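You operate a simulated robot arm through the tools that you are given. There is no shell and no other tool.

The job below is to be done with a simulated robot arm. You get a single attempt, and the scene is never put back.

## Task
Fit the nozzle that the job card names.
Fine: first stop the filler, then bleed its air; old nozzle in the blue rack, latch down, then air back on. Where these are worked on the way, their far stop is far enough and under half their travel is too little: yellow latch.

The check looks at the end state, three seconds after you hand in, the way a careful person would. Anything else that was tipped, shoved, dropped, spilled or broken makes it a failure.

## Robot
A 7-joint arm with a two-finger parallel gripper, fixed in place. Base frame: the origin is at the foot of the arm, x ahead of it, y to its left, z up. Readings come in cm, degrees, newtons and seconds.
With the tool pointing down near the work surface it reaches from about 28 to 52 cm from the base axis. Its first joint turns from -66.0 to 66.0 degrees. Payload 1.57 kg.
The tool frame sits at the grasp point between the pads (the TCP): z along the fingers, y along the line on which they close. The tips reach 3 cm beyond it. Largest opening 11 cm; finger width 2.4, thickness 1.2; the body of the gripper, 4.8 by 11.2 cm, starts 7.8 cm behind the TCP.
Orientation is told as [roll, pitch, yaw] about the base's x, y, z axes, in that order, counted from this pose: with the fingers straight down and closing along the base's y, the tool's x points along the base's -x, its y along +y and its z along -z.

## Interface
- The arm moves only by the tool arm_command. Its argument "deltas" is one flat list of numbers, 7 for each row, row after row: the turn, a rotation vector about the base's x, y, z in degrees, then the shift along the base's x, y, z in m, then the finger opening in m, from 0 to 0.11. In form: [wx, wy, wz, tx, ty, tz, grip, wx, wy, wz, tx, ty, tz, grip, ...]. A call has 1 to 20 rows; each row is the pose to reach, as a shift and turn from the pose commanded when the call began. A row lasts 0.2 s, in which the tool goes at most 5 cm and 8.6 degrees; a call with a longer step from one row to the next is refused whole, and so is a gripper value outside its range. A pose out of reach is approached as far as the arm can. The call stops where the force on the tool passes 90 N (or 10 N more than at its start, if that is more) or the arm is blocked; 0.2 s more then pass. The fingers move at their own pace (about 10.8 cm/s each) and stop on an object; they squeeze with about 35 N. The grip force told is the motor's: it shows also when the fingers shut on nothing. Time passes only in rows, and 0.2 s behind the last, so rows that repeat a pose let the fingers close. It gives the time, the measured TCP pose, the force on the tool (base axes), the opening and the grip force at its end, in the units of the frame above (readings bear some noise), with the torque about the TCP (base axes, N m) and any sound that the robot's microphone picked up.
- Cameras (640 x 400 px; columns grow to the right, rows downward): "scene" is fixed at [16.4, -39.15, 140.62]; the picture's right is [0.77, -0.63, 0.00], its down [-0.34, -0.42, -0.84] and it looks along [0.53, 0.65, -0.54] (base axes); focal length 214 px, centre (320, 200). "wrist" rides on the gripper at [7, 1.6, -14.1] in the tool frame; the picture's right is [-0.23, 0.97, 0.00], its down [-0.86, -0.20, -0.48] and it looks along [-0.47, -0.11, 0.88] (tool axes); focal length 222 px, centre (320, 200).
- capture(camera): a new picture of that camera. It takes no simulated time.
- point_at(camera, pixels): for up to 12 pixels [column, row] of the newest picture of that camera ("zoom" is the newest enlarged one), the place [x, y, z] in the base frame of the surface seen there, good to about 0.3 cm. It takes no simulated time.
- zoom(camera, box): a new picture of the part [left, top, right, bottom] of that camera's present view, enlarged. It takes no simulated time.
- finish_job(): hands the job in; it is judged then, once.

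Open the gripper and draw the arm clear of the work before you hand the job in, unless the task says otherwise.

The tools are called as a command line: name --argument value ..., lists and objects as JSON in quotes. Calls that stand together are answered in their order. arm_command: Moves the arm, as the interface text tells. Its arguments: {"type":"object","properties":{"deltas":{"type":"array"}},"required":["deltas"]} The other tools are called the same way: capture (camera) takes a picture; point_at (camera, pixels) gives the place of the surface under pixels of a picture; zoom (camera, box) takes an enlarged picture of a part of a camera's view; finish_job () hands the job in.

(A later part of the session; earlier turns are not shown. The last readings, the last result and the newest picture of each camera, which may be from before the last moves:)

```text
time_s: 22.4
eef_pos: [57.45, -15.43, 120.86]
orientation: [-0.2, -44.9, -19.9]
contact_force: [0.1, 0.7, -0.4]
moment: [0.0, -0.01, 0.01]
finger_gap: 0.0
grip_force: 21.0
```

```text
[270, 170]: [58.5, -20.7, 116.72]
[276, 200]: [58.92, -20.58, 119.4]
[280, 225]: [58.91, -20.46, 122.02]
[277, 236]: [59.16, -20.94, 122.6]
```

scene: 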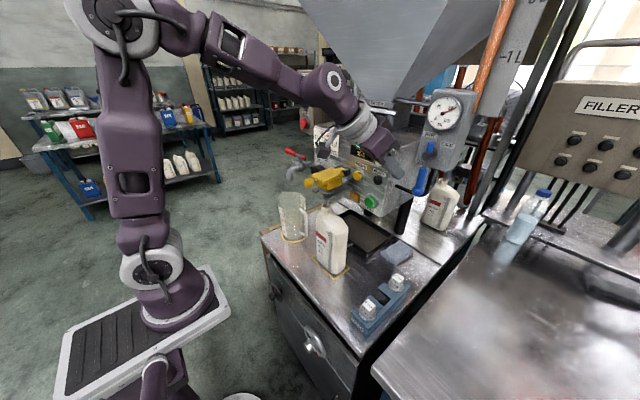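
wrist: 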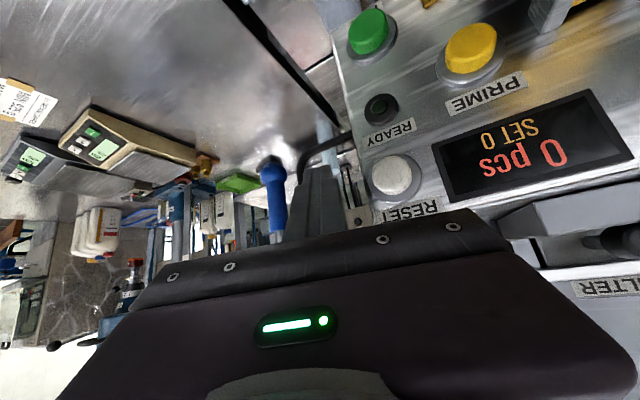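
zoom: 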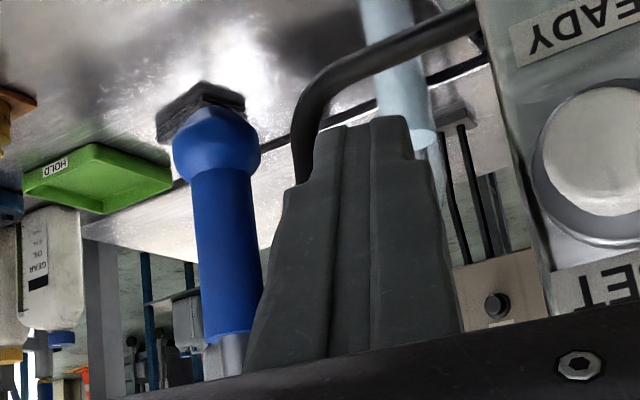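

The handle axis is at y≈-21, x≈59.5, hanging straight down (z 116-122). I push it to the right (-y) along the arc about the hub [-21.1, 125.2], first to about 45°.

arm_command --deltas '[0, 0, 0, 0, -0.015, 0, 0.0, 0, 0, 0, 0, -0.027, 0, 0.0, 0, 0, 0, 0, -0.038, -0.002, 0.0, 0, 0, 0, 0, -0.048, -0.003, 0.0, 0, 0, 0, 0, -0.059, -0.003, 0.0, 0, 0, 0, 0, -0.067, -0.001, 0.0, 0, 0, 0, 0, -0.074, 0.001, 0.0, 0, 0, 0, 0, -0.074, 0.001, 0.0]'

zoom --camera "scene" --box '[370, 80, 490, 210]'

capture --camera "wrist"

```text
time_s: 24.2
eef_pos: [57.51, -22.83, 120.81]
orientation: [-0.2, -44.9, -19.9]
contact_force: [-1.2, -0.1, -0.8]
moment: [0.0, -0.03, -0.02]
finger_gap: 0.0
grip_force: 21.7
```

```text
3.08 times, centred on (430, 145) of scene
```

zoom: 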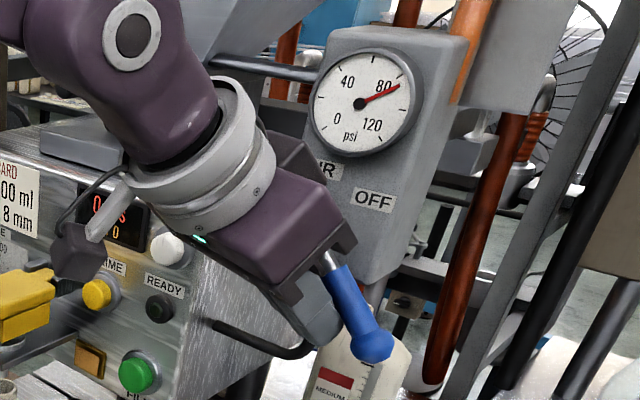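

```text
taken
```

wrist: 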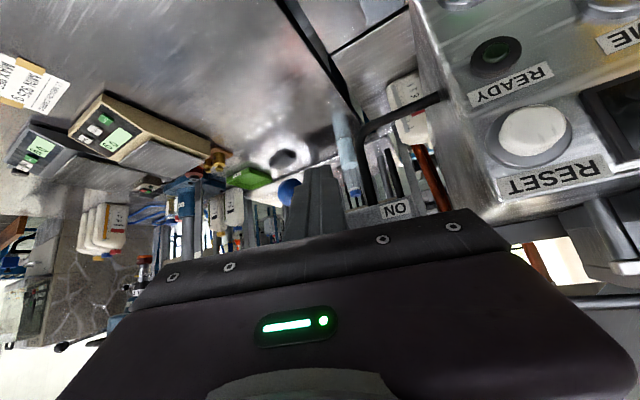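

The handle has swung to about 45° with almost no force. I continue the arc to 90°, pushing from beneath.

arm_command --deltas '[0, 0, 0, 0, -0.007, 0.004, 0.0, 0, 0, 0, 0, -0.014, 0.0085, 0.0, 0, 0, 0, 0, -0.02, 0.014, 0.0, 0, 0, 0, 0, -0.0245, 0.02, 0.0, 0, 0, 0, 0, -0.029, 0.027, 0.0, 0, 0, 0, 0, -0.032, 0.034, 0.0, 0, 0, 0, 0, -0.032, 0.034, 0.0]'

zoom --camera "scene" --box '[370, 80, 490, 210]'

```text
time_s: 25.8
eef_pos: [57.51, -25.81, 124.1]
orientation: [-0.2, -44.7, -19.9]
contact_force: [-3.8, 6.3, -13.1]
moment: [-0.07, 0.21, 0.09]
finger_gap: 0.0
grip_force: 20.9
```

```text
3.08 times, centred on (430, 145) of scene
```

zoom: 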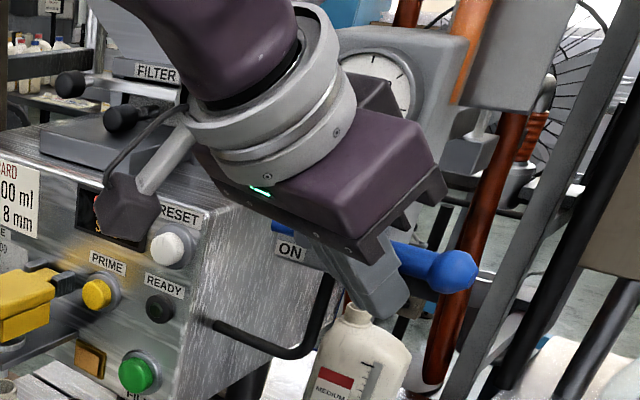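

The lever now lies parallel to the OFF label's line (about 90°) with 13 N resistance, so at its stop. I push a further 0.4 cm up to be sure, and listen.

arm_command --deltas '[0, 0, 0, 0, 0, 0.002, 0.0, 0, 0, 0, 0, 0, 0.004, 0.0, 0, 0, 0, 0, 0, 0.004, 0.0]'

arm_command --deltas '[0, 0, 0, -0.02, 0, -0.01, 0.0, 0, 0, 0, -0.05, 0, -0.02, 0.0, 0, 0, 0, -0.09, 0.02, -0.01, 0.0, 0, 0, 0, -0.13, 0.04, 0.02, 0.0, 0, 0, 0, -0.16, 0.06, 0.05, 0.0]'

zoom --camera "scene" --box '[370, 80, 490, 210]'

capture --camera "scene"

```text
time_s: 26.6
eef_pos: [57.44, -25.97, 124.39]
orientation: [-0.2, -44.2, -19.9]
contact_force: [-6.3, 3.3, -39.1]
moment: [-0.19, 0.6, 0.04]
finger_gap: 0.01
grip_force: 21.2
```

```text
refused: row 4 steps farther than a row can; nothing moved
```

```text
3.08 times, centred on (430, 145) of scene
```

zoom: 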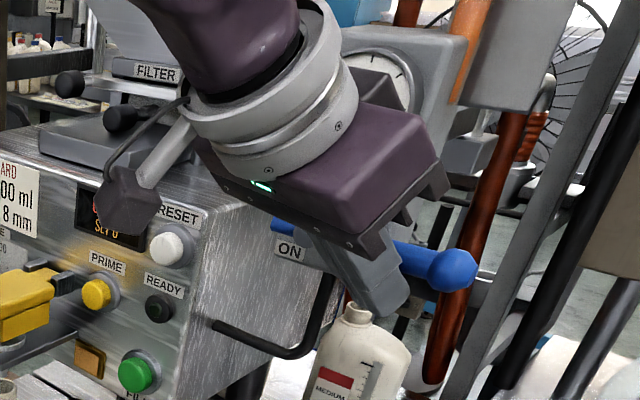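

```text
taken
```

scene: 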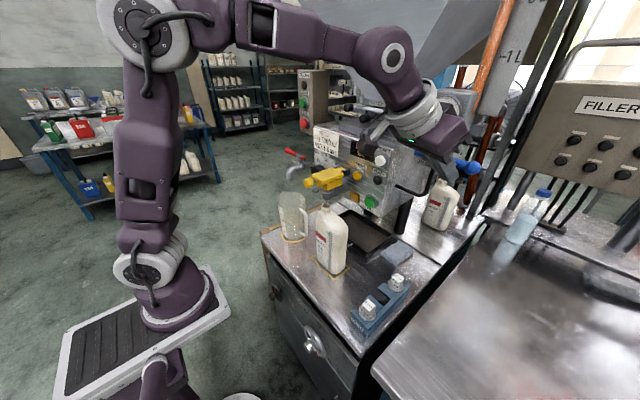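

The stop holds firm (39 N). I draw back with shorter steps, first down and away, then up and out.

arm_command --deltas '[0, 0, 0, -0.02, 0, -0.012, 0.0, 0, 0, 0, -0.055, 0.01, -0.015, 0.0, 0, 0, 0, -0.09, 0.025, -0.005, 0.0, 0, 0, 0, -0.12, 0.04, 0.015, 0.0, 0, 0, 0, -0.15, 0.055, 0.035, 0.0, 0, 0, 0, -0.17, 0.08, 0.06, 0.0]'

zoom --camera "scene" --box '[370, 80, 490, 210]'

capture --camera "wrist"

```text
time_s: 28.0
eef_pos: [40.12, -17.93, 130.7]
orientation: [-0.2, -44.9, -20.0]
contact_force: [-0.2, 0.4, -0.2]
moment: [0.01, -0.02, 0.01]
finger_gap: 0.01
grip_force: 20.9
```

```text
3.08 times, centred on (430, 145) of scene
```

zoom: 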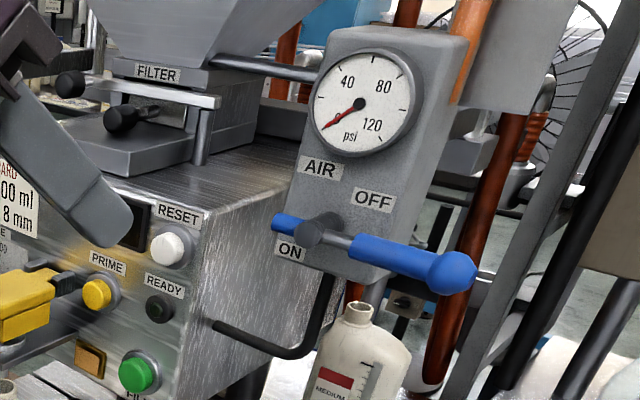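

```text
taken
```

wrist: 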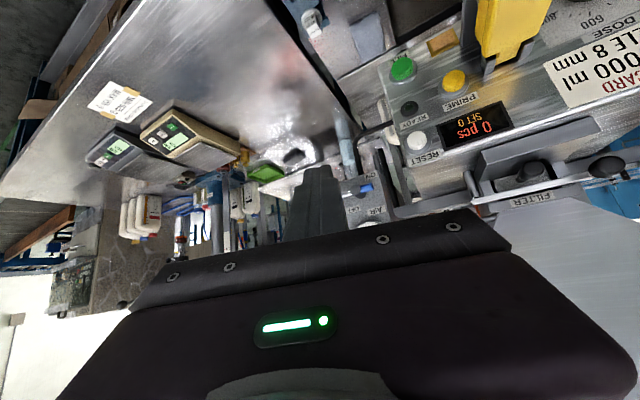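

The gauge reads 0 psi: the air is bled. Next I move the wrist camera in front of the latch to study it: TCP to about [38, 6, 122], yaw 0, pitch -45.

arm_command --deltas '[0, 0, 3, 0, 0.03, -0.01, 0.0, 0, 0, 6, 0, 0.06, -0.02, 0.0, 0, 0, 9, 0, 0.09, -0.03, 0.0, 0, 0, 12, 0, 0.13, -0.04, 0.0, 0, 0, 15, -0.01, 0.17, -0.05, 0.0, 0, 0, 18, -0.02, 0.21, -0.07, 0.0, 0, 0, 20, -0.02, 0.24, -0.09, 0.0]'

capture --camera "wrist"

capture --camera "scene"

```text
time_s: 29.6
eef_pos: [38.38, 6.09, 121.59]
orientation: [-0.2, -44.9, 0.3]
contact_force: [0.6, 0.4, 0.1]
moment: [-0.02, 0.01, -0.02]
finger_gap: 0.0
grip_force: 21.6
```

```text
taken
```

wrist: 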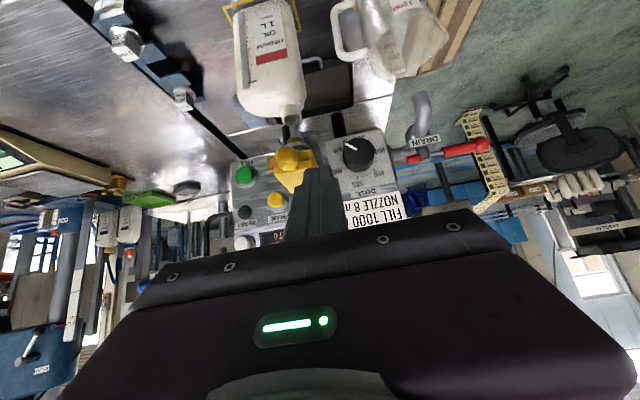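

```text
taken
```

scene: 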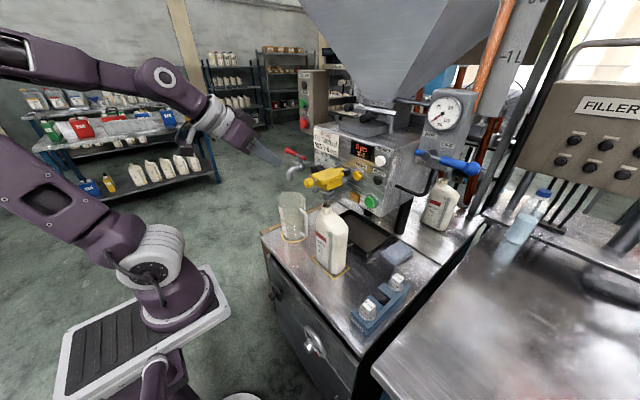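

I enlarge the latch in both pictures: wrist (240-360, 110-230) and scene (295-365, 155-205).

zoom --camera "wrist" --box '[225, 90, 385, 220]'

zoom --camera "scene" --box '[295, 155, 365, 215]'

```text
3.08 times, centred on (305, 155) of wrist
```

zoom: 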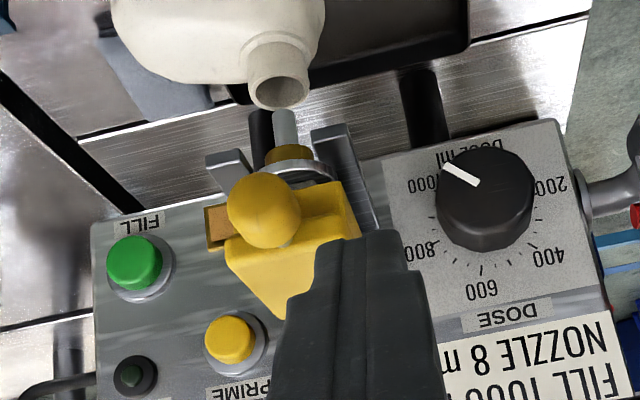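

```text
6.67 times, centred on (330, 185) of scene
```

zoom: 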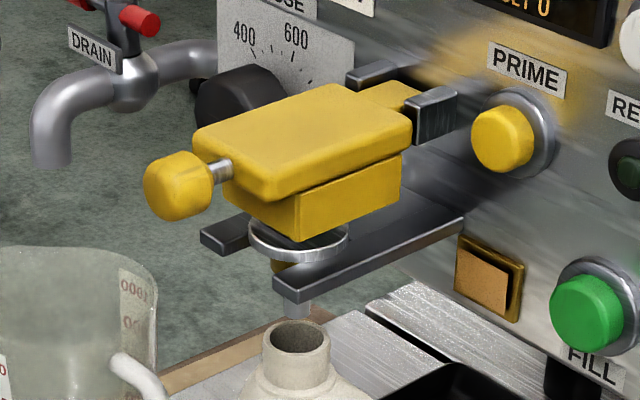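

The yellow cover is hinged between two dark brackets at zoom (385,72) and (435,112), its knob at zoom (178,185); the nozzle flange rests on the fork beneath. I measure these places.

point_at --camera "zoom" --pixels '[[178, 185], [160, 185], [178, 205], [222, 168], [435, 115], [425, 120], [375, 72], [445, 100], [395, 95], [240, 110], [265, 185], [390, 125]]'

point_at --camera "zoom" --pixels '[[345, 92], [275, 200], [298, 225], [350, 195], [400, 165], [300, 250], [340, 240], [255, 240], [210, 235], [280, 280], [450, 225], [298, 300]]'

point_at --camera "wrist" --pixels '[[290, 158], [296, 155], [300, 149], [296, 143], [307, 141], [277, 142], [316, 140], [280, 160], [316, 158]]'

```text
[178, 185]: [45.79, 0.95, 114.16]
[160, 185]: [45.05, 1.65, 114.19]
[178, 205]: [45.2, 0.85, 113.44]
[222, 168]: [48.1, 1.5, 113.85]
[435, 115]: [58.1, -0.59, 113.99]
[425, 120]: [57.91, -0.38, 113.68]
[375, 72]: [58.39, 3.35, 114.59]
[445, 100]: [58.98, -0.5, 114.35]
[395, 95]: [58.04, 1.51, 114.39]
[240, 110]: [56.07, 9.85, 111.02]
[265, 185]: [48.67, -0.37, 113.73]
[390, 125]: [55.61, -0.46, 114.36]
```

```text
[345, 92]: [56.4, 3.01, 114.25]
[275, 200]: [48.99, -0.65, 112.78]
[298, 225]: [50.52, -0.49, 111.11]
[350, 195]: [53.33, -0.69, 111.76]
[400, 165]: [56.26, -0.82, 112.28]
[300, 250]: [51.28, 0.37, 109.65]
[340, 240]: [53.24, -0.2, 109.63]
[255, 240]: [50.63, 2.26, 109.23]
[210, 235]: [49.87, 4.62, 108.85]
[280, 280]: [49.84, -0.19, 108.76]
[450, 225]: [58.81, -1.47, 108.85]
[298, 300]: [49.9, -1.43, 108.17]
```

```text
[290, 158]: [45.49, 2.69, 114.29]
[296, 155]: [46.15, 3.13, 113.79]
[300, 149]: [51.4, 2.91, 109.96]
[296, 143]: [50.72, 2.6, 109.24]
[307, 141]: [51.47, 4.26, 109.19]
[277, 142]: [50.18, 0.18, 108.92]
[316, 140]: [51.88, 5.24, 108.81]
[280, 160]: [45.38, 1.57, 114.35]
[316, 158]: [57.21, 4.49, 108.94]
```

Knob centre is about [46.2, 1.9, 113.6], hinge near [58, ·, 113.7], fork prongs at y≈-0.8 and 4.7. I bring the slightly opened fingers (1.2 cm) below and in front of the knob.

arm_command --deltas '[0, 0, 0, 0.005, -0.015, -0.035, 0.012, 0, 0, 0, 0.015, -0.03, -0.07, 0.012, 0, 0, 0, 0.03, -0.042, -0.105, 0.012, 0, 0, 0, 0.03, -0.042, -0.105, 0.012]'

capture --camera "wrist"

zoom --camera "scene" --box '[260, 135, 370, 225]'

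```text
time_s: 30.6
eef_pos: [41.54, 1.74, 111.14]
orientation: [-0.2, -45.1, 0.2]
contact_force: [-0.3, -0.4, 0.7]
moment: [0.02, 0.01, 0.01]
finger_gap: 1.21
grip_force: 0.1
```

```text
taken
```

wrist: 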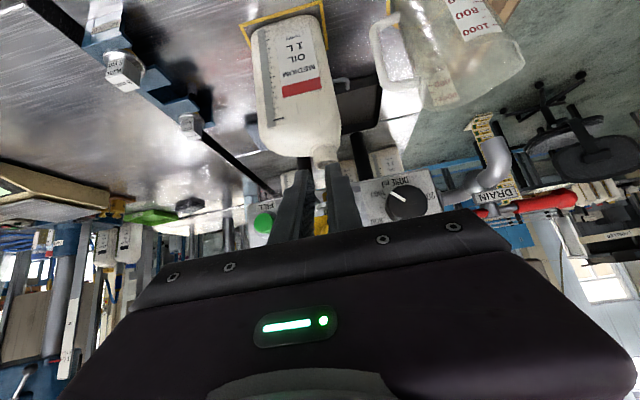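

```text
4.44 times, centred on (315, 180) of scene
```

zoom: 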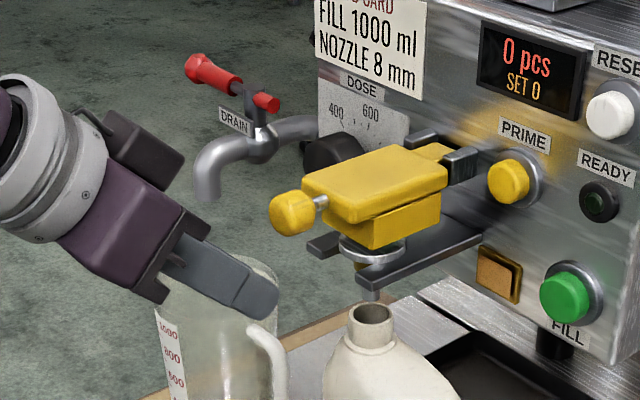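

The fingers sit below and in front of the knob. I move up under it and start lifting along the arc to about 30°.

arm_command --deltas '[0, 0, 0, 0.012, 0.001, 0.008, 0.012, 0, 0, 0, 0.0197, 0.001, 0.0189, 0.012, 0, 0, 0, 0.0202, 0.001, 0.03, 0.012, 0, 0, 0, 0.0215, 0.001, 0.042, 0.012, 0, 0, 0, 0.0235, 0.001, 0.053, 0.012, 0, 0, 0, 0.0275, 0.001, 0.067, 0.012, 0, 0, 0, 0.0326, 0.001, 0.0806, 0.012]'

zoom --camera "scene" --box '[260, 115, 370, 225]'

```text
time_s: 32.2
eef_pos: [44.87, 1.9, 119.24]
orientation: [-0.3, -44.9, 0.1]
contact_force: [-0.1, 0.3, 0.1]
moment: [0.0, 0.05, 0.07]
finger_gap: 1.22
grip_force: 0.2
```

```text
3.64 times, centred on (315, 170) of scene
```

zoom: 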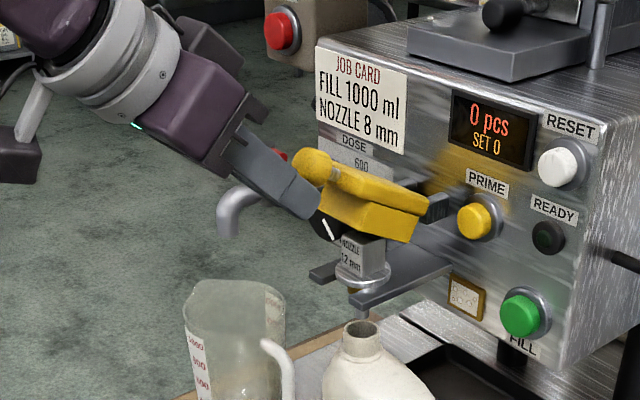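

The cover lifts smoothly and reveals the old nozzle, "12 mm". I continue the arc toward vertical.

arm_command --deltas '[0, 0, 0, 0.008, 0, 0.014, 0.012, 0, 0, 0, 0.0175, 0, 0.026, 0.012, 0, 0, 0, 0.029, 0, 0.037, 0.012, 0, 0, 0, 0.0404, 0, 0.046, 0.012, 0, 0, 0, 0.053, 0, 0.053, 0.012, 0, 0, 0, 0.068, 0, 0.0587, 0.012]'

zoom --camera "scene" --box '[260, 105, 370, 215]'

capture --camera "wrist"

```text
time_s: 33.6
eef_pos: [51.66, 1.93, 125.1]
orientation: [-0.2, -44.9, 0.1]
contact_force: [-0.2, -0.3, -0.8]
moment: [-0.03, 0.07, -0.03]
finger_gap: 1.22
grip_force: 0.3
```

```text
3.64 times, centred on (315, 160) of scene
```

zoom: 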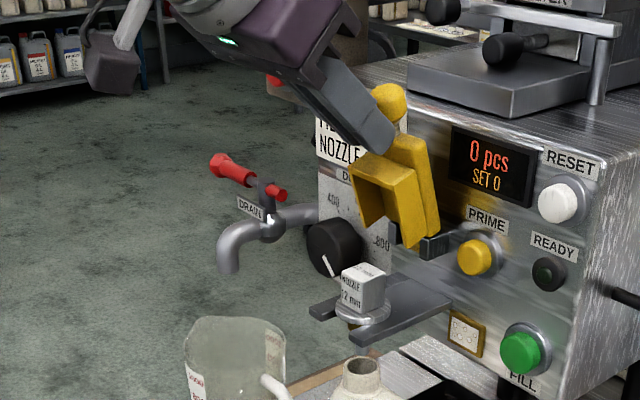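

```text
taken
```

wrist: 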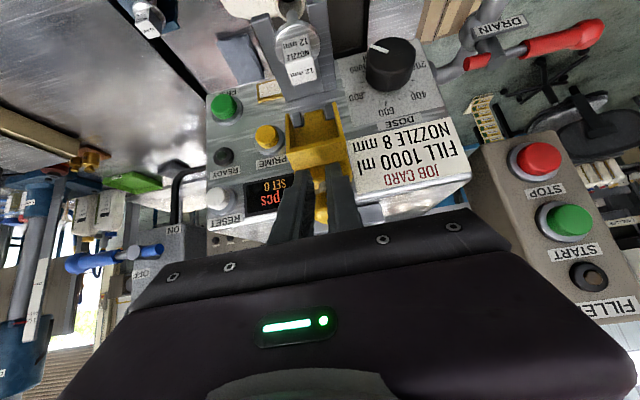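

Latch is at about 75°. I push on toward 90-100° in small steps until it meets its stop.

arm_command --deltas '[0, 0, 0, 0.008, 0, 0.002, 0.012, 0, 0, 0, 0.016, 0, 0.004, 0.012, 0, 0, 0, 0.023, 0, 0.005, 0.012, 0, 0, 0, 0.03, 0, 0.005, 0.012, 0, 0, 0, 0.036, 0, 0.005, 0.012, 0, 0, 0, 0.042, 0, 0.004, 0.012]'

zoom --camera "scene" --box '[260, 105, 370, 215]'

```text
time_s: 35.0
eef_pos: [55.8, 1.8, 125.4]
orientation: [-0.3, -45.0, 0.2]
contact_force: [0.6, -0.3, -0.5]
moment: [0.0, -0.01, 0.01]
finger_gap: 1.19
grip_force: 0.0
```

```text
3.64 times, centred on (315, 160) of scene
```

zoom: 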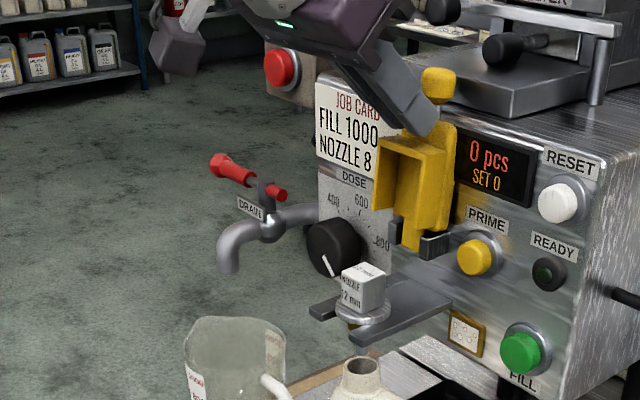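

The cover stands about vertical with no force yet. I push slightly more (up to 1.5 cm) to find the far stop.

arm_command --deltas '[0, 0, 0, 0.004, 0, -0.0005, 0.012, 0, 0, 0, 0.008, 0, -0.001, 0.012, 0, 0, 0, 0.012, 0, -0.0015, 0.012, 0, 0, 0, 0.015, 0, -0.002, 0.012]'

zoom --camera "scene" --box '[260, 105, 370, 215]'

```text
time_s: 36.0
eef_pos: [56.94, 1.98, 125.29]
orientation: [-0.5, -44.9, 0.1]
contact_force: [-74.8, 1.1, 24.9]
moment: [0.14, 0.95, 0.34]
finger_gap: 1.18
grip_force: 0.0
```

```text
3.64 times, centred on (315, 160) of scene
```

zoom: 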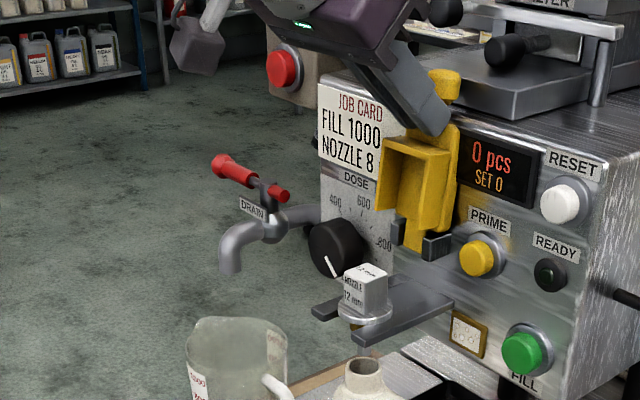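

The latch is firmly at its far stop (75 N), just past vertical. I draw straight back and check that it stays open.

arm_command --deltas '[0, 0, 0, -0.015, 0, 0.003, 0.012, 0, 0, 0, -0.05, 0, 0.01, 0.012, 0, 0, 0, -0.09, 0, 0.02, 0.03, 0, 0, 0, -0.13, 0, 0.03, 0.05, 0, 0, 0, -0.16, 0, 0.04, 0.06]'

capture --camera "wrist"

zoom --camera "scene" --box '[260, 105, 370, 215]'

```text
time_s: 37.2
eef_pos: [41.15, 1.9, 129.36]
orientation: [-0.2, -44.9, 0.1]
contact_force: [-1.0, -1.3, 0.5]
moment: [0.0, -0.01, -0.01]
finger_gap: 5.98
grip_force: 0.0
```

```text
taken
```

wrist: 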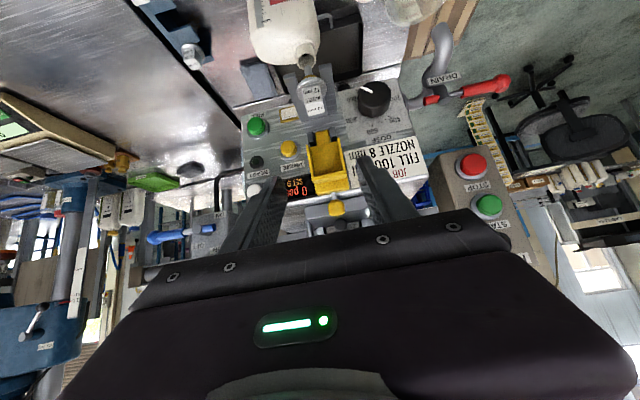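

```text
3.64 times, centred on (315, 160) of scene
```

zoom: 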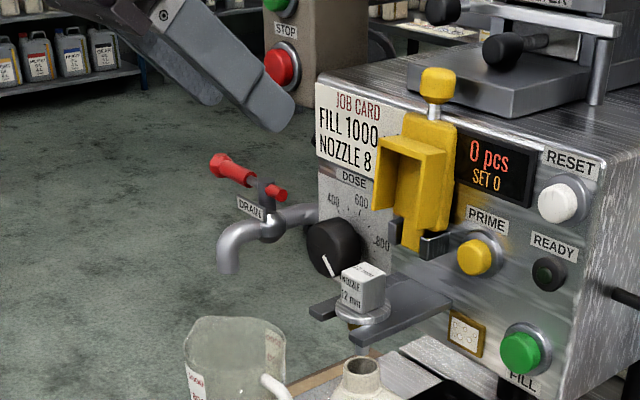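

The latch stays open. Now I examine the old nozzle's cube at wrist (313, 95) and scene (327, 195).

zoom --camera "wrist" --box '[260, 50, 370, 150]'

zoom --camera "scene" --box '[305, 170, 365, 220]'

```text
4.00 times, centred on (315, 100) of wrist
```

zoom: 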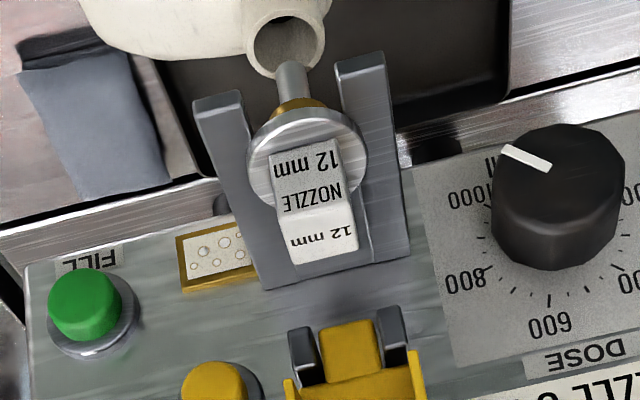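

```text
8.00 times, centred on (335, 195) of scene
```

zoom: 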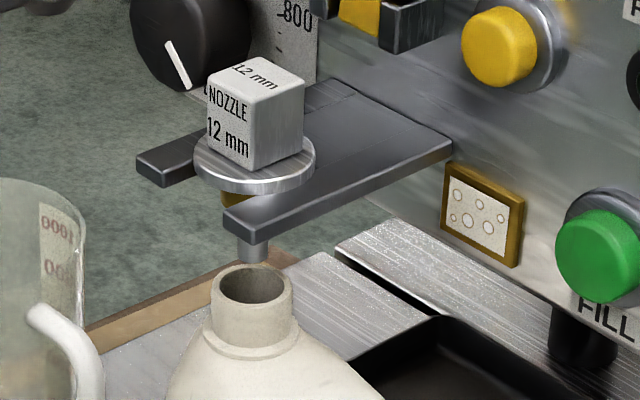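

I measure the cube's corners, the flange's rim and the fork prongs in the enlarged scene picture, and the same in the wrist one.

point_at --camera "zoom" --pixels '[[210, 82], [258, 60], [300, 82], [255, 103], [255, 160], [208, 145], [300, 140], [197, 160], [255, 185], [313, 155], [228, 215], [252, 255]]'

point_at --camera "zoom" --pixels '[[255, 80], [230, 115], [280, 120], [260, 180], [145, 160], [200, 165], [230, 222], [330, 170], [340, 90], [440, 145]]'

point_at --camera "wrist" --pixels '[[318, 108], [310, 92], [303, 104], [324, 100], [304, 90], [325, 87], [314, 79], [299, 95], [327, 90], [293, 77], [330, 68], [308, 73]]'

```text
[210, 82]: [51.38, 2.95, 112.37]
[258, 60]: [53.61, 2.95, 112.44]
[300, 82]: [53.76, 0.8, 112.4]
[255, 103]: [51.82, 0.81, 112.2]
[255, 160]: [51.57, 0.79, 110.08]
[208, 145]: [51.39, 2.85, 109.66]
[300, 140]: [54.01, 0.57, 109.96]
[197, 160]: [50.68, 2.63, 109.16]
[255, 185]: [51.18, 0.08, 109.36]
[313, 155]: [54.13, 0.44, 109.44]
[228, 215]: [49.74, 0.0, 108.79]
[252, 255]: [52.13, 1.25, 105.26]
```

```text
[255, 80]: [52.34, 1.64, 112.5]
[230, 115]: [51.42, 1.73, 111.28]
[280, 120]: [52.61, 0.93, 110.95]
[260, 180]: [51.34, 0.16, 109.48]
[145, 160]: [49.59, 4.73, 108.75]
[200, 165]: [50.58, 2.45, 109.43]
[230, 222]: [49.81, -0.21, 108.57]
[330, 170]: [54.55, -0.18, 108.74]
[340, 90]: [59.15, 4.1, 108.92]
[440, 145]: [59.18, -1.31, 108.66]
```

```text
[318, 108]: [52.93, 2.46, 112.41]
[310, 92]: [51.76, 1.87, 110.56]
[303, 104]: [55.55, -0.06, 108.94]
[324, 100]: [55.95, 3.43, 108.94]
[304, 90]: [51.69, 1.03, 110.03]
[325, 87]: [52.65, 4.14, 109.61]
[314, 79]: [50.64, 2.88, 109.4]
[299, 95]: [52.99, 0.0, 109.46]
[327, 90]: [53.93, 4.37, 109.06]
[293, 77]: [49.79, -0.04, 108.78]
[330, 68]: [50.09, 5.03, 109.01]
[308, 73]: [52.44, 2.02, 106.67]
```

Cube centre is about [52.55, 1.87], z 109.7-112.4, flange top 109.6, prong top 108.8. Before picking, I inspect the rack from close with the wrist camera: TCP to [45, -20, 112], pitch -20, yaw 0, fingers opened to 5 cm.

arm_command --deltas '[0, 4, 0, 0, -0.03, -0.015, 0.05, 0, 8, 0, 0.005, -0.06, -0.035, 0.05, 0, 12, 0, 0.01, -0.09, -0.06, 0.05, 0, 16, 0, 0.015, -0.12, -0.085, 0.05, 0, 20, 0, 0.025, -0.155, -0.11, 0.05, 0, 25, 0, 0.03, -0.19, -0.14, 0.05, 0, 25, 0, 0.04, -0.22, -0.17, 0.05]'

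capture --camera "wrist"

capture --camera "scene"

```text
time_s: 38.8
eef_pos: [45.25, -19.95, 112.28]
orientation: [-0.2, -20.0, 0.1]
contact_force: [0.0, 0.2, -0.1]
moment: [-0.04, 0.0, 0.01]
finger_gap: 5.0
grip_force: 0.2
```

```text
taken
```

wrist: 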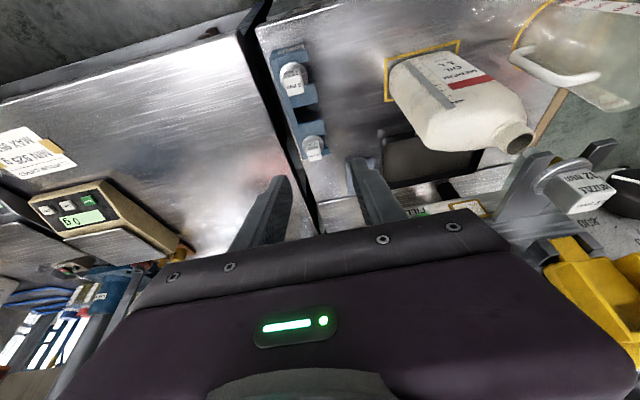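

```text
taken
```

scene: 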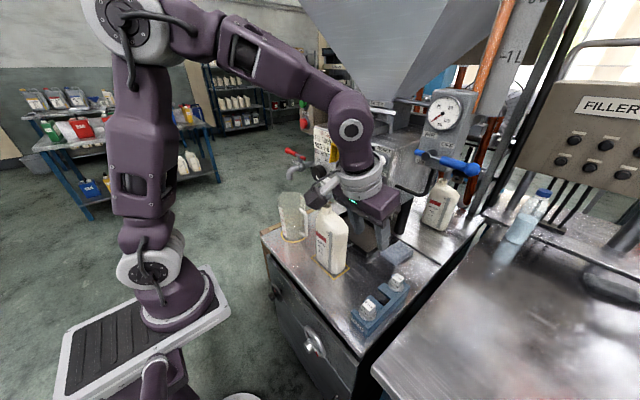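

I zoom in on the rack in both pictures: wrist (260-340, 30-170) and scene (345-415, 265-335).

zoom --camera "wrist" --box '[250, 35, 350, 175]'

zoom --camera "scene" --box '[345, 262, 415, 335]'

```text
2.86 times, centred on (300, 105) of wrist
```

zoom: 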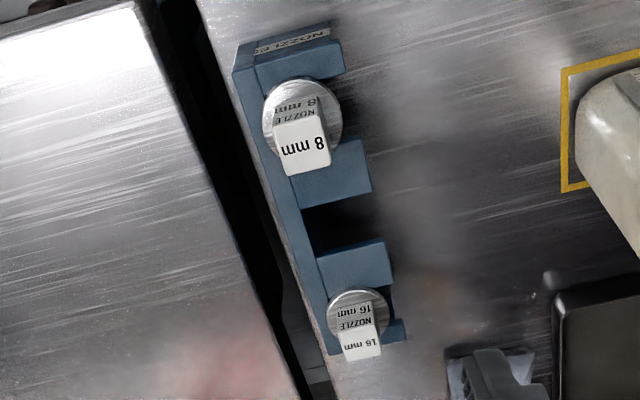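

```text
5.48 times, centred on (380, 298) of scene
```

zoom: 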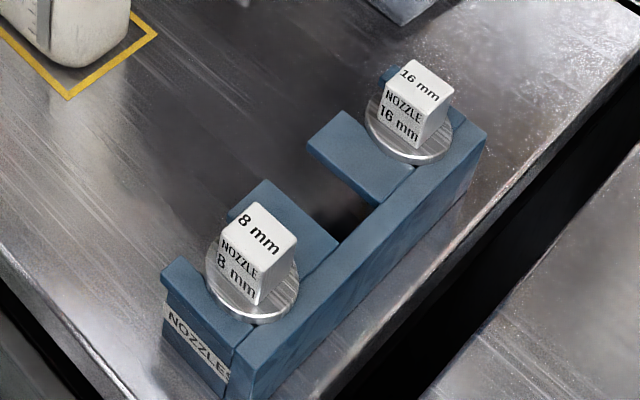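

I measure the rack's prongs, spine, and cubes in the enlarged scene picture and the wrist picture.

point_at --camera "zoom" --pixels '[[258, 200], [298, 235], [262, 255], [220, 232], [260, 228], [255, 305], [207, 265], [330, 240], [270, 182], [240, 215], [310, 150], [345, 112]]'

point_at --camera "zoom" --pixels '[[408, 165], [375, 205], [340, 250], [300, 290], [420, 185], [170, 262], [235, 330], [410, 60], [452, 90], [425, 112], [388, 88], [410, 165]]'

point_at --camera "wrist" --pixels '[[283, 70], [296, 77], [304, 92], [291, 95], [303, 72], [362, 84], [356, 98], [368, 96], [352, 84], [314, 112], [322, 100], [318, 85]]'

```text
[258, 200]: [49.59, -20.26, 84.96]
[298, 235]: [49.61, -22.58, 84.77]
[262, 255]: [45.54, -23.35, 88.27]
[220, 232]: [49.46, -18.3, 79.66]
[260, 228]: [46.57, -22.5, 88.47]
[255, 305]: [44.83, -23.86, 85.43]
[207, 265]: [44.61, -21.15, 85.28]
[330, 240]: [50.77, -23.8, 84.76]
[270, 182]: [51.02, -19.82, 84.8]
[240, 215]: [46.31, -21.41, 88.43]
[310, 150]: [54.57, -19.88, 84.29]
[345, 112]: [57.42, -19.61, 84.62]
```

```text
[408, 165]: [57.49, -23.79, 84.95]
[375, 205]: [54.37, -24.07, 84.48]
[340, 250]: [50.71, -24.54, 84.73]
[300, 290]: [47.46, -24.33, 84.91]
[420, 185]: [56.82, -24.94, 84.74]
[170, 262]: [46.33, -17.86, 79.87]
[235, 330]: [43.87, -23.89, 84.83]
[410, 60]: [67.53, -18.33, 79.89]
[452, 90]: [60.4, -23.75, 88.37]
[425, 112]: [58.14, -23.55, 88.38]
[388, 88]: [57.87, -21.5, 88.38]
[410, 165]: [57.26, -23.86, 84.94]
```

```text
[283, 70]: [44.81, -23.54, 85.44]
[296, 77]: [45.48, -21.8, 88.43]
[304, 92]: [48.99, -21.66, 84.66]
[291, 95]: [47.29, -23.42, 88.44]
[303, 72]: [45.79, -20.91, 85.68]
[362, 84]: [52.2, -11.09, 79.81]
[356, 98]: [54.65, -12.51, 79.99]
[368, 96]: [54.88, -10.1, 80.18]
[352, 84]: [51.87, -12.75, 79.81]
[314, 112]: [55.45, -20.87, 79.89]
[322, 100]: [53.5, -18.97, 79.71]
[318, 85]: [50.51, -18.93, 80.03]
```

Prong and spine tops are at z≈84.8, flange top 85.5, cube tops 88.4; the empty slot centre is near [52.8, -22.5]. I zoom further to fix the empty slot's edges.

zoom --camera "scene" --box '[370, 275, 405, 310]'

zoom --camera "wrist" --box '[275, 70, 335, 165]'

```text
11.43 times, centred on (388, 292) of scene
```

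zoom: 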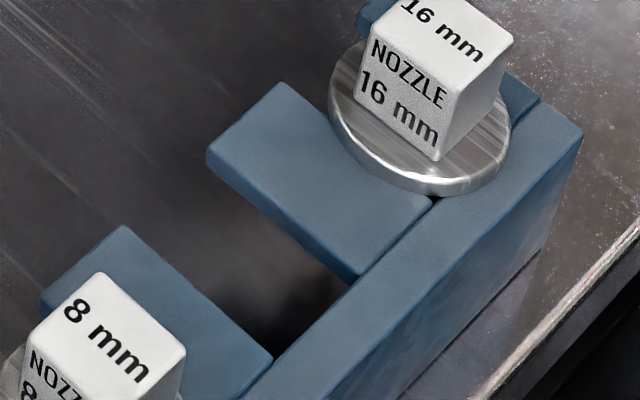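

```text
4.21 times, centred on (305, 118) of wrist
```

zoom: 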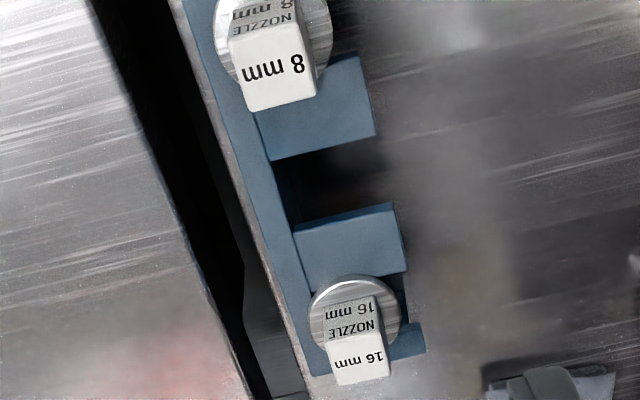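

I sample a column of pixels across the slot in this enlarged wrist picture to find where the prong edges lie.

point_at --camera "zoom" --pixels '[[330, 130], [330, 138], [330, 143], [330, 150], [330, 170], [340, 205], [340, 213], [340, 218], [340, 223], [340, 230], [345, 265], [345, 275]]'

point_at --camera "zoom" --pixels '[[268, 150], [272, 165], [280, 190], [288, 215], [292, 230], [300, 200], [285, 200], [262, 180], [255, 185], [275, 230], [370, 130], [395, 240]]'

point_at --camera "zoom" --pixels '[[246, 100], [314, 90], [237, 35], [280, 70], [330, 30], [214, 15], [275, 105], [385, 375], [338, 384], [330, 345], [378, 340], [307, 320]]'

```text
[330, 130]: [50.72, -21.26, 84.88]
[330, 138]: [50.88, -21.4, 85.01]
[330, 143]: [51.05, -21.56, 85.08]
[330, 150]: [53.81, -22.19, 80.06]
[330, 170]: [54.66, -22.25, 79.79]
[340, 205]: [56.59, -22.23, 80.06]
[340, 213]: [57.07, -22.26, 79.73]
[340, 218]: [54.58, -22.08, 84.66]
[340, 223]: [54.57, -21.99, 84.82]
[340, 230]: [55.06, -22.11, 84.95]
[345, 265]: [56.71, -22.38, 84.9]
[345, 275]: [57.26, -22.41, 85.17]
```

```text
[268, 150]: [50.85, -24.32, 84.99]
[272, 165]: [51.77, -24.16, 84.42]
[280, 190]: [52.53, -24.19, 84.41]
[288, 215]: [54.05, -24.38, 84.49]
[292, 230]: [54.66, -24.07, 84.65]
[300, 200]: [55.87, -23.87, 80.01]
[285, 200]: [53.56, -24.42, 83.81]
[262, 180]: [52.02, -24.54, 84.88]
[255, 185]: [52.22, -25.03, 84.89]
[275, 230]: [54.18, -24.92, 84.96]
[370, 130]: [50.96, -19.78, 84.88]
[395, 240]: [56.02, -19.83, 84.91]
```

```text
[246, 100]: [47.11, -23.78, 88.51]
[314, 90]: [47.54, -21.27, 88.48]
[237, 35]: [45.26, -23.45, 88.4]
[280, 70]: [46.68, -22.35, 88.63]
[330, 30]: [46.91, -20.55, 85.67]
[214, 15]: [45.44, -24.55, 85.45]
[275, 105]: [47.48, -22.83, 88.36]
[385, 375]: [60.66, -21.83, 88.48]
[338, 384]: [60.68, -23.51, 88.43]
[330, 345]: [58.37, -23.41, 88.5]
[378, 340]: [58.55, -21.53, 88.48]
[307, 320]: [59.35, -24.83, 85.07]
```

The empty slot runs x 51.1-54.5, back wall y≈-24.2, so the nozzle should sit at about [52.85, -22.5]. I check the opened cover's front extent and test my reach above the slot.

point_at --camera "scene" --pixels '[[331, 150], [332, 160], [338, 168], [343, 150], [340, 160], [347, 128], [347, 135]]'

arm_command --deltas '[0, 0, 0, 0.02, -0.01, -0.04, 0.05, 0, 0, 0, 0.04, -0.02, -0.08, 0.05, 0, 0, 0, 0.055, -0.025, -0.12, 0.05, 0, 0, 0, 0.068, -0.025, -0.16, 0.05, 0, 0, 0, 0.068, -0.025, -0.185, 0.05, 0, 0, 0, 0.068, -0.025, -0.185, 0.05]'

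capture --camera "wrist"

capture --camera "scene"

```text
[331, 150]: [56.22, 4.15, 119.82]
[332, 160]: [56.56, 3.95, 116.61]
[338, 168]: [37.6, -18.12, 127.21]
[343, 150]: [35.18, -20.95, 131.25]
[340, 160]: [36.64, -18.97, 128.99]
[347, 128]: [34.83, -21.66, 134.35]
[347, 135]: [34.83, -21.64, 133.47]
```

```text
time_s: 40.2
eef_pos: [51.96, -22.49, 93.9]
orientation: [-0.2, -19.9, 0.2]
contact_force: [0.2, -0.8, -0.3]
moment: [-0.02, -0.03, -0.02]
finger_gap: 5.0
grip_force: 0.0
```

```text
taken
```

wrist: 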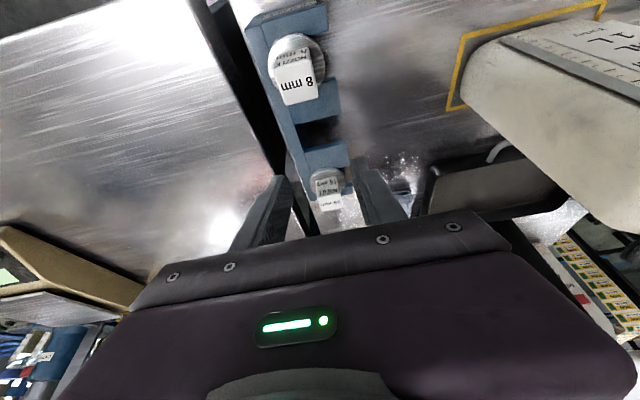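

```text
taken
```

scene: 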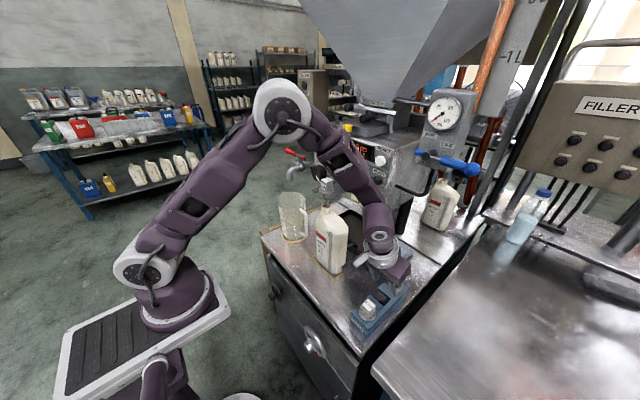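

Reach above the slot is fine. I rise to z≈119, traverse to the fork, and hover above the old nozzle's cube with the fingers 5 cm open.

arm_command --deltas '[0, 0, 0, -0.01, 0, 0.042, 0.05, 0, 0, 0, -0.02, 0, 0.084, 0.05, 0, 0, 0, -0.03, 0, 0.126, 0.05, 0, 0, 0, -0.03, 0, 0.168, 0.05, 0, 0, 0, -0.03, 0.01, 0.21, 0.05, 0, 0, 0, -0.03, 0.04, 0.24, 0.05, 0, 0, 0, -0.03, 0.08, 0.25, 0.05, 0, 0, 0, -0.03, 0.12, 0.25, 0.05, 0, 0, 0, -0.03, 0.16, 0.25, 0.05, 0, 0, 0, -0.03, 0.2, 0.25, 0.05, 0, 0, 0, -0.02, 0.235, 0.25, 0.05, 0, 0, 0, -0.002, 0.2436, 0.24, 0.05, 0, 0, 0, -0.002, 0.2436, 0.23, 0.05]'

capture --camera "wrist"

zoom --camera "scene" --box '[280, 130, 380, 220]'

```text
time_s: 43.0
eef_pos: [51.72, 1.92, 116.94]
orientation: [-0.2, -20.0, 0.1]
contact_force: [-0.2, 0.0, -0.5]
moment: [-0.03, 0.02, -0.02]
finger_gap: 5.01
grip_force: 0.0
```

```text
taken
```

wrist: 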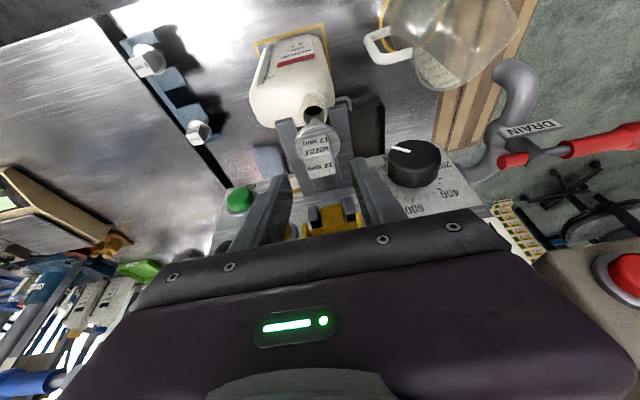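

```text
4.44 times, centred on (330, 175) of scene
```

zoom: 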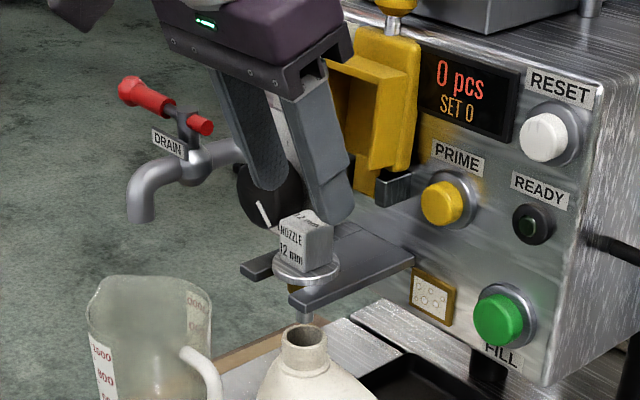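

The fingers straddle the cube. I lower to z≈113.3 so that the tips stop just above the flange (109.6).

arm_command --deltas '[0, 0, 0, 0, -0.0005, -0.012, 0.05, 0, 0, 0, 0, -0.0005, -0.024, 0.05, 0, 0, 0, 0, -0.0005, -0.036, 0.05, 0, 0, 0, 0, -0.0005, -0.036, 0.05]'

zoom --camera "scene" --box '[300, 150, 360, 215]'

zoom --camera "wrist" --box '[240, 80, 400, 240]'

```text
time_s: 44.0
eef_pos: [51.8, 1.84, 113.18]
orientation: [-0.2, -19.9, 0.1]
contact_force: [0.0, 0.0, -0.3]
moment: [0.03, 0.01, 0.01]
finger_gap: 5.01
grip_force: 0.0
```

```text
6.15 times, centred on (330, 182) of scene
```

zoom: 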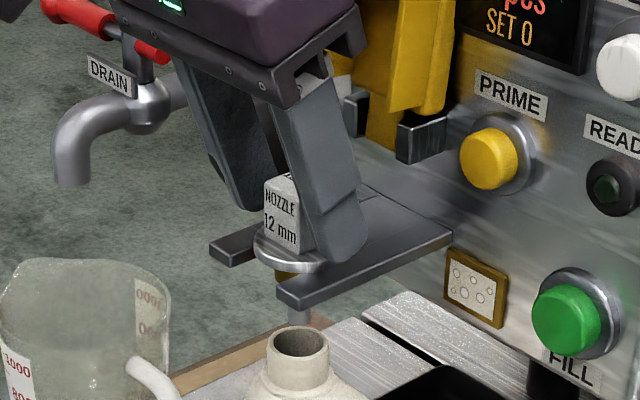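

```text
2.50 times, centred on (320, 160) of wrist
```

zoom: 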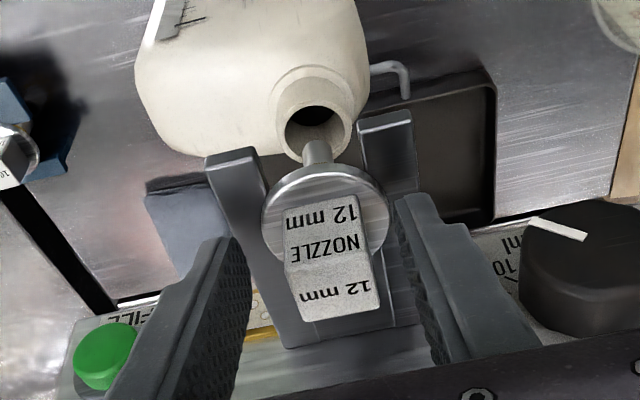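

The tips are placed either side of the cube just above the flange. I close the fingers on it.

arm_command --deltas '[0, 0, 0, 0, 0, 0, 0.035, 0, 0, 0, 0, 0, 0, 0.025, 0, 0, 0, 0, 0, 0, 0.015, 0, 0, 0, 0, 0, 0, 0.01, 0, 0, 0, 0, 0, 0, 0.01]'

zoom --camera "scene" --box '[300, 150, 360, 215]'

zoom --camera "wrist" --box '[240, 80, 400, 240]'

```text
time_s: 45.2
eef_pos: [51.76, 1.68, 113.24]
orientation: [-0.2, -19.9, 0.1]
contact_force: [0.6, 0.2, 0.4]
moment: [0.1, -0.03, 0.02]
finger_gap: 2.51
grip_force: 34.2
```

```text
6.15 times, centred on (330, 182) of scene
```

zoom: 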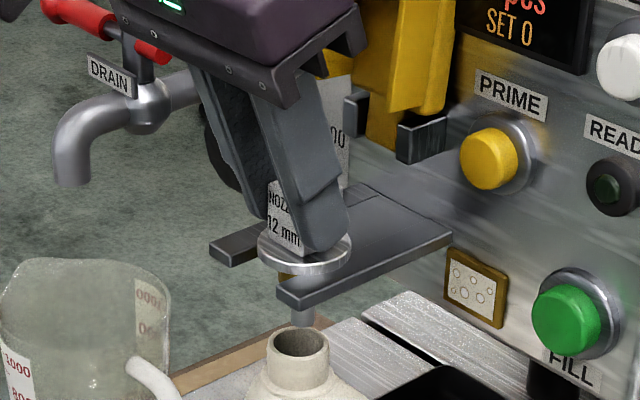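

```text
2.50 times, centred on (320, 160) of wrist
```

zoom: 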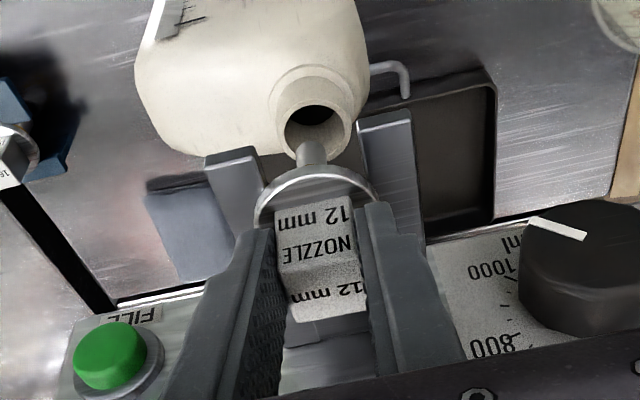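

Gripped at 2.51 cm gap, 34 N. I lift slowly straight up, watching the force.

arm_command --deltas '[0, 0, 0, 0, 0, 0.005, 0.01, 0, 0, 0, 0, 0, 0.012, 0.01, 0, 0, 0, 0, 0, 0.025, 0.01, 0, 0, 0, 0, 0, 0.045, 0.01, 0, 0, 0, 0, 0, 0.07, 0.01]'

zoom --camera "scene" --box '[300, 130, 370, 215]'

capture --camera "wrist"

```text
time_s: 46.4
eef_pos: [51.78, 1.72, 120.21]
orientation: [-0.3, -19.8, 0.2]
contact_force: [0.5, 0.5, -1.0]
moment: [0.0, 0.04, 0.0]
finger_gap: 2.51
grip_force: 35.0
```

```text
4.71 times, centred on (335, 172) of scene
```

zoom: 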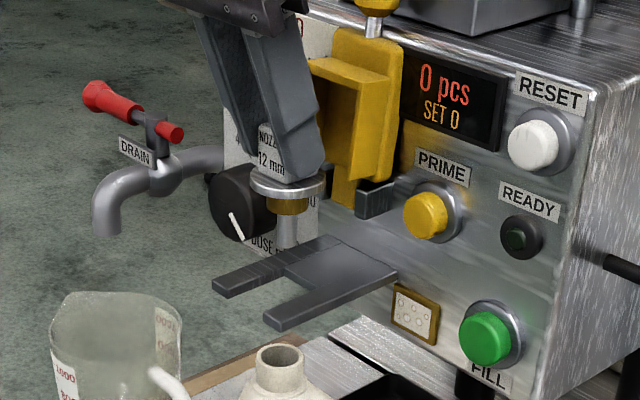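

```text
taken
```

wrist: 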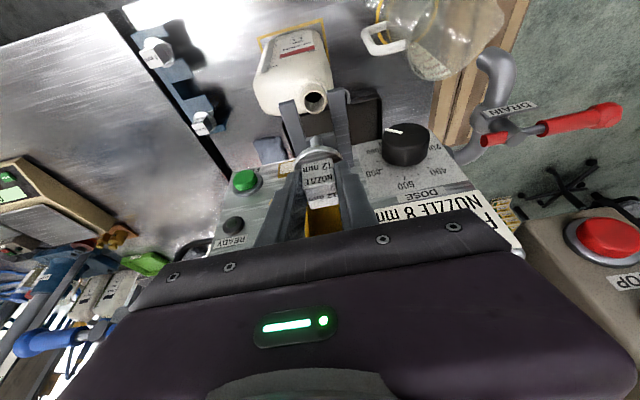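

The nozzle is out cleanly. I measure the now-empty fork slot (zoom picture) and the held nozzle's flange and tube for the offset from the TCP.

point_at --camera "zoom" --pixels '[[268, 313], [282, 322], [215, 283], [228, 290], [260, 277], [283, 266], [325, 283], [300, 298], [305, 275], [345, 262], [395, 275], [322, 240]]'

point_at --camera "zoom" --pixels '[[252, 180], [288, 196], [325, 185], [288, 205], [288, 240], [262, 150], [276, 160], [270, 130], [288, 190], [255, 190], [322, 192]]'

point_at --camera "wrist" --pixels '[[318, 155], [318, 165], [320, 185], [295, 155], [341, 155], [318, 145], [318, 139], [310, 190], [330, 190]]'

```text
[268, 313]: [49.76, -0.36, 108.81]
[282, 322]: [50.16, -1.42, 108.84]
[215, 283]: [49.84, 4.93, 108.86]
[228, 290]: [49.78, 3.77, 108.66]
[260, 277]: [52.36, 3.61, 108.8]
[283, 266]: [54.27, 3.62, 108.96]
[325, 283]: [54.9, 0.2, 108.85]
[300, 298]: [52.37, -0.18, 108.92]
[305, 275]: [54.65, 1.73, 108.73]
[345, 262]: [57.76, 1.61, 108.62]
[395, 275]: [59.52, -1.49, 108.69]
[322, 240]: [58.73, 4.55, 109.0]
```

```text
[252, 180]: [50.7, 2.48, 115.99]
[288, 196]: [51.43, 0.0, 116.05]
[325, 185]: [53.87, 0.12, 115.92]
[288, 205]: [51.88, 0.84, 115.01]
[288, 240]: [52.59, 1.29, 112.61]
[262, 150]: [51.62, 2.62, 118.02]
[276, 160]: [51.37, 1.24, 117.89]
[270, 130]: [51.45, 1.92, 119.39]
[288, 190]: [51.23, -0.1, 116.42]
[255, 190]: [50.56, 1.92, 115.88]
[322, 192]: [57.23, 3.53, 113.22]
```

```text
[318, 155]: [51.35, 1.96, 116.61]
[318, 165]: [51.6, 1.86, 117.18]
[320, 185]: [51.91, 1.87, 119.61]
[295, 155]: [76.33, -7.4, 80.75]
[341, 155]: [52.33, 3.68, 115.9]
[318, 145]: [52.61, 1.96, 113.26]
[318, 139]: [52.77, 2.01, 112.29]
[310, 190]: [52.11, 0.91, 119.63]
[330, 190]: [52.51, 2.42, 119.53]
```

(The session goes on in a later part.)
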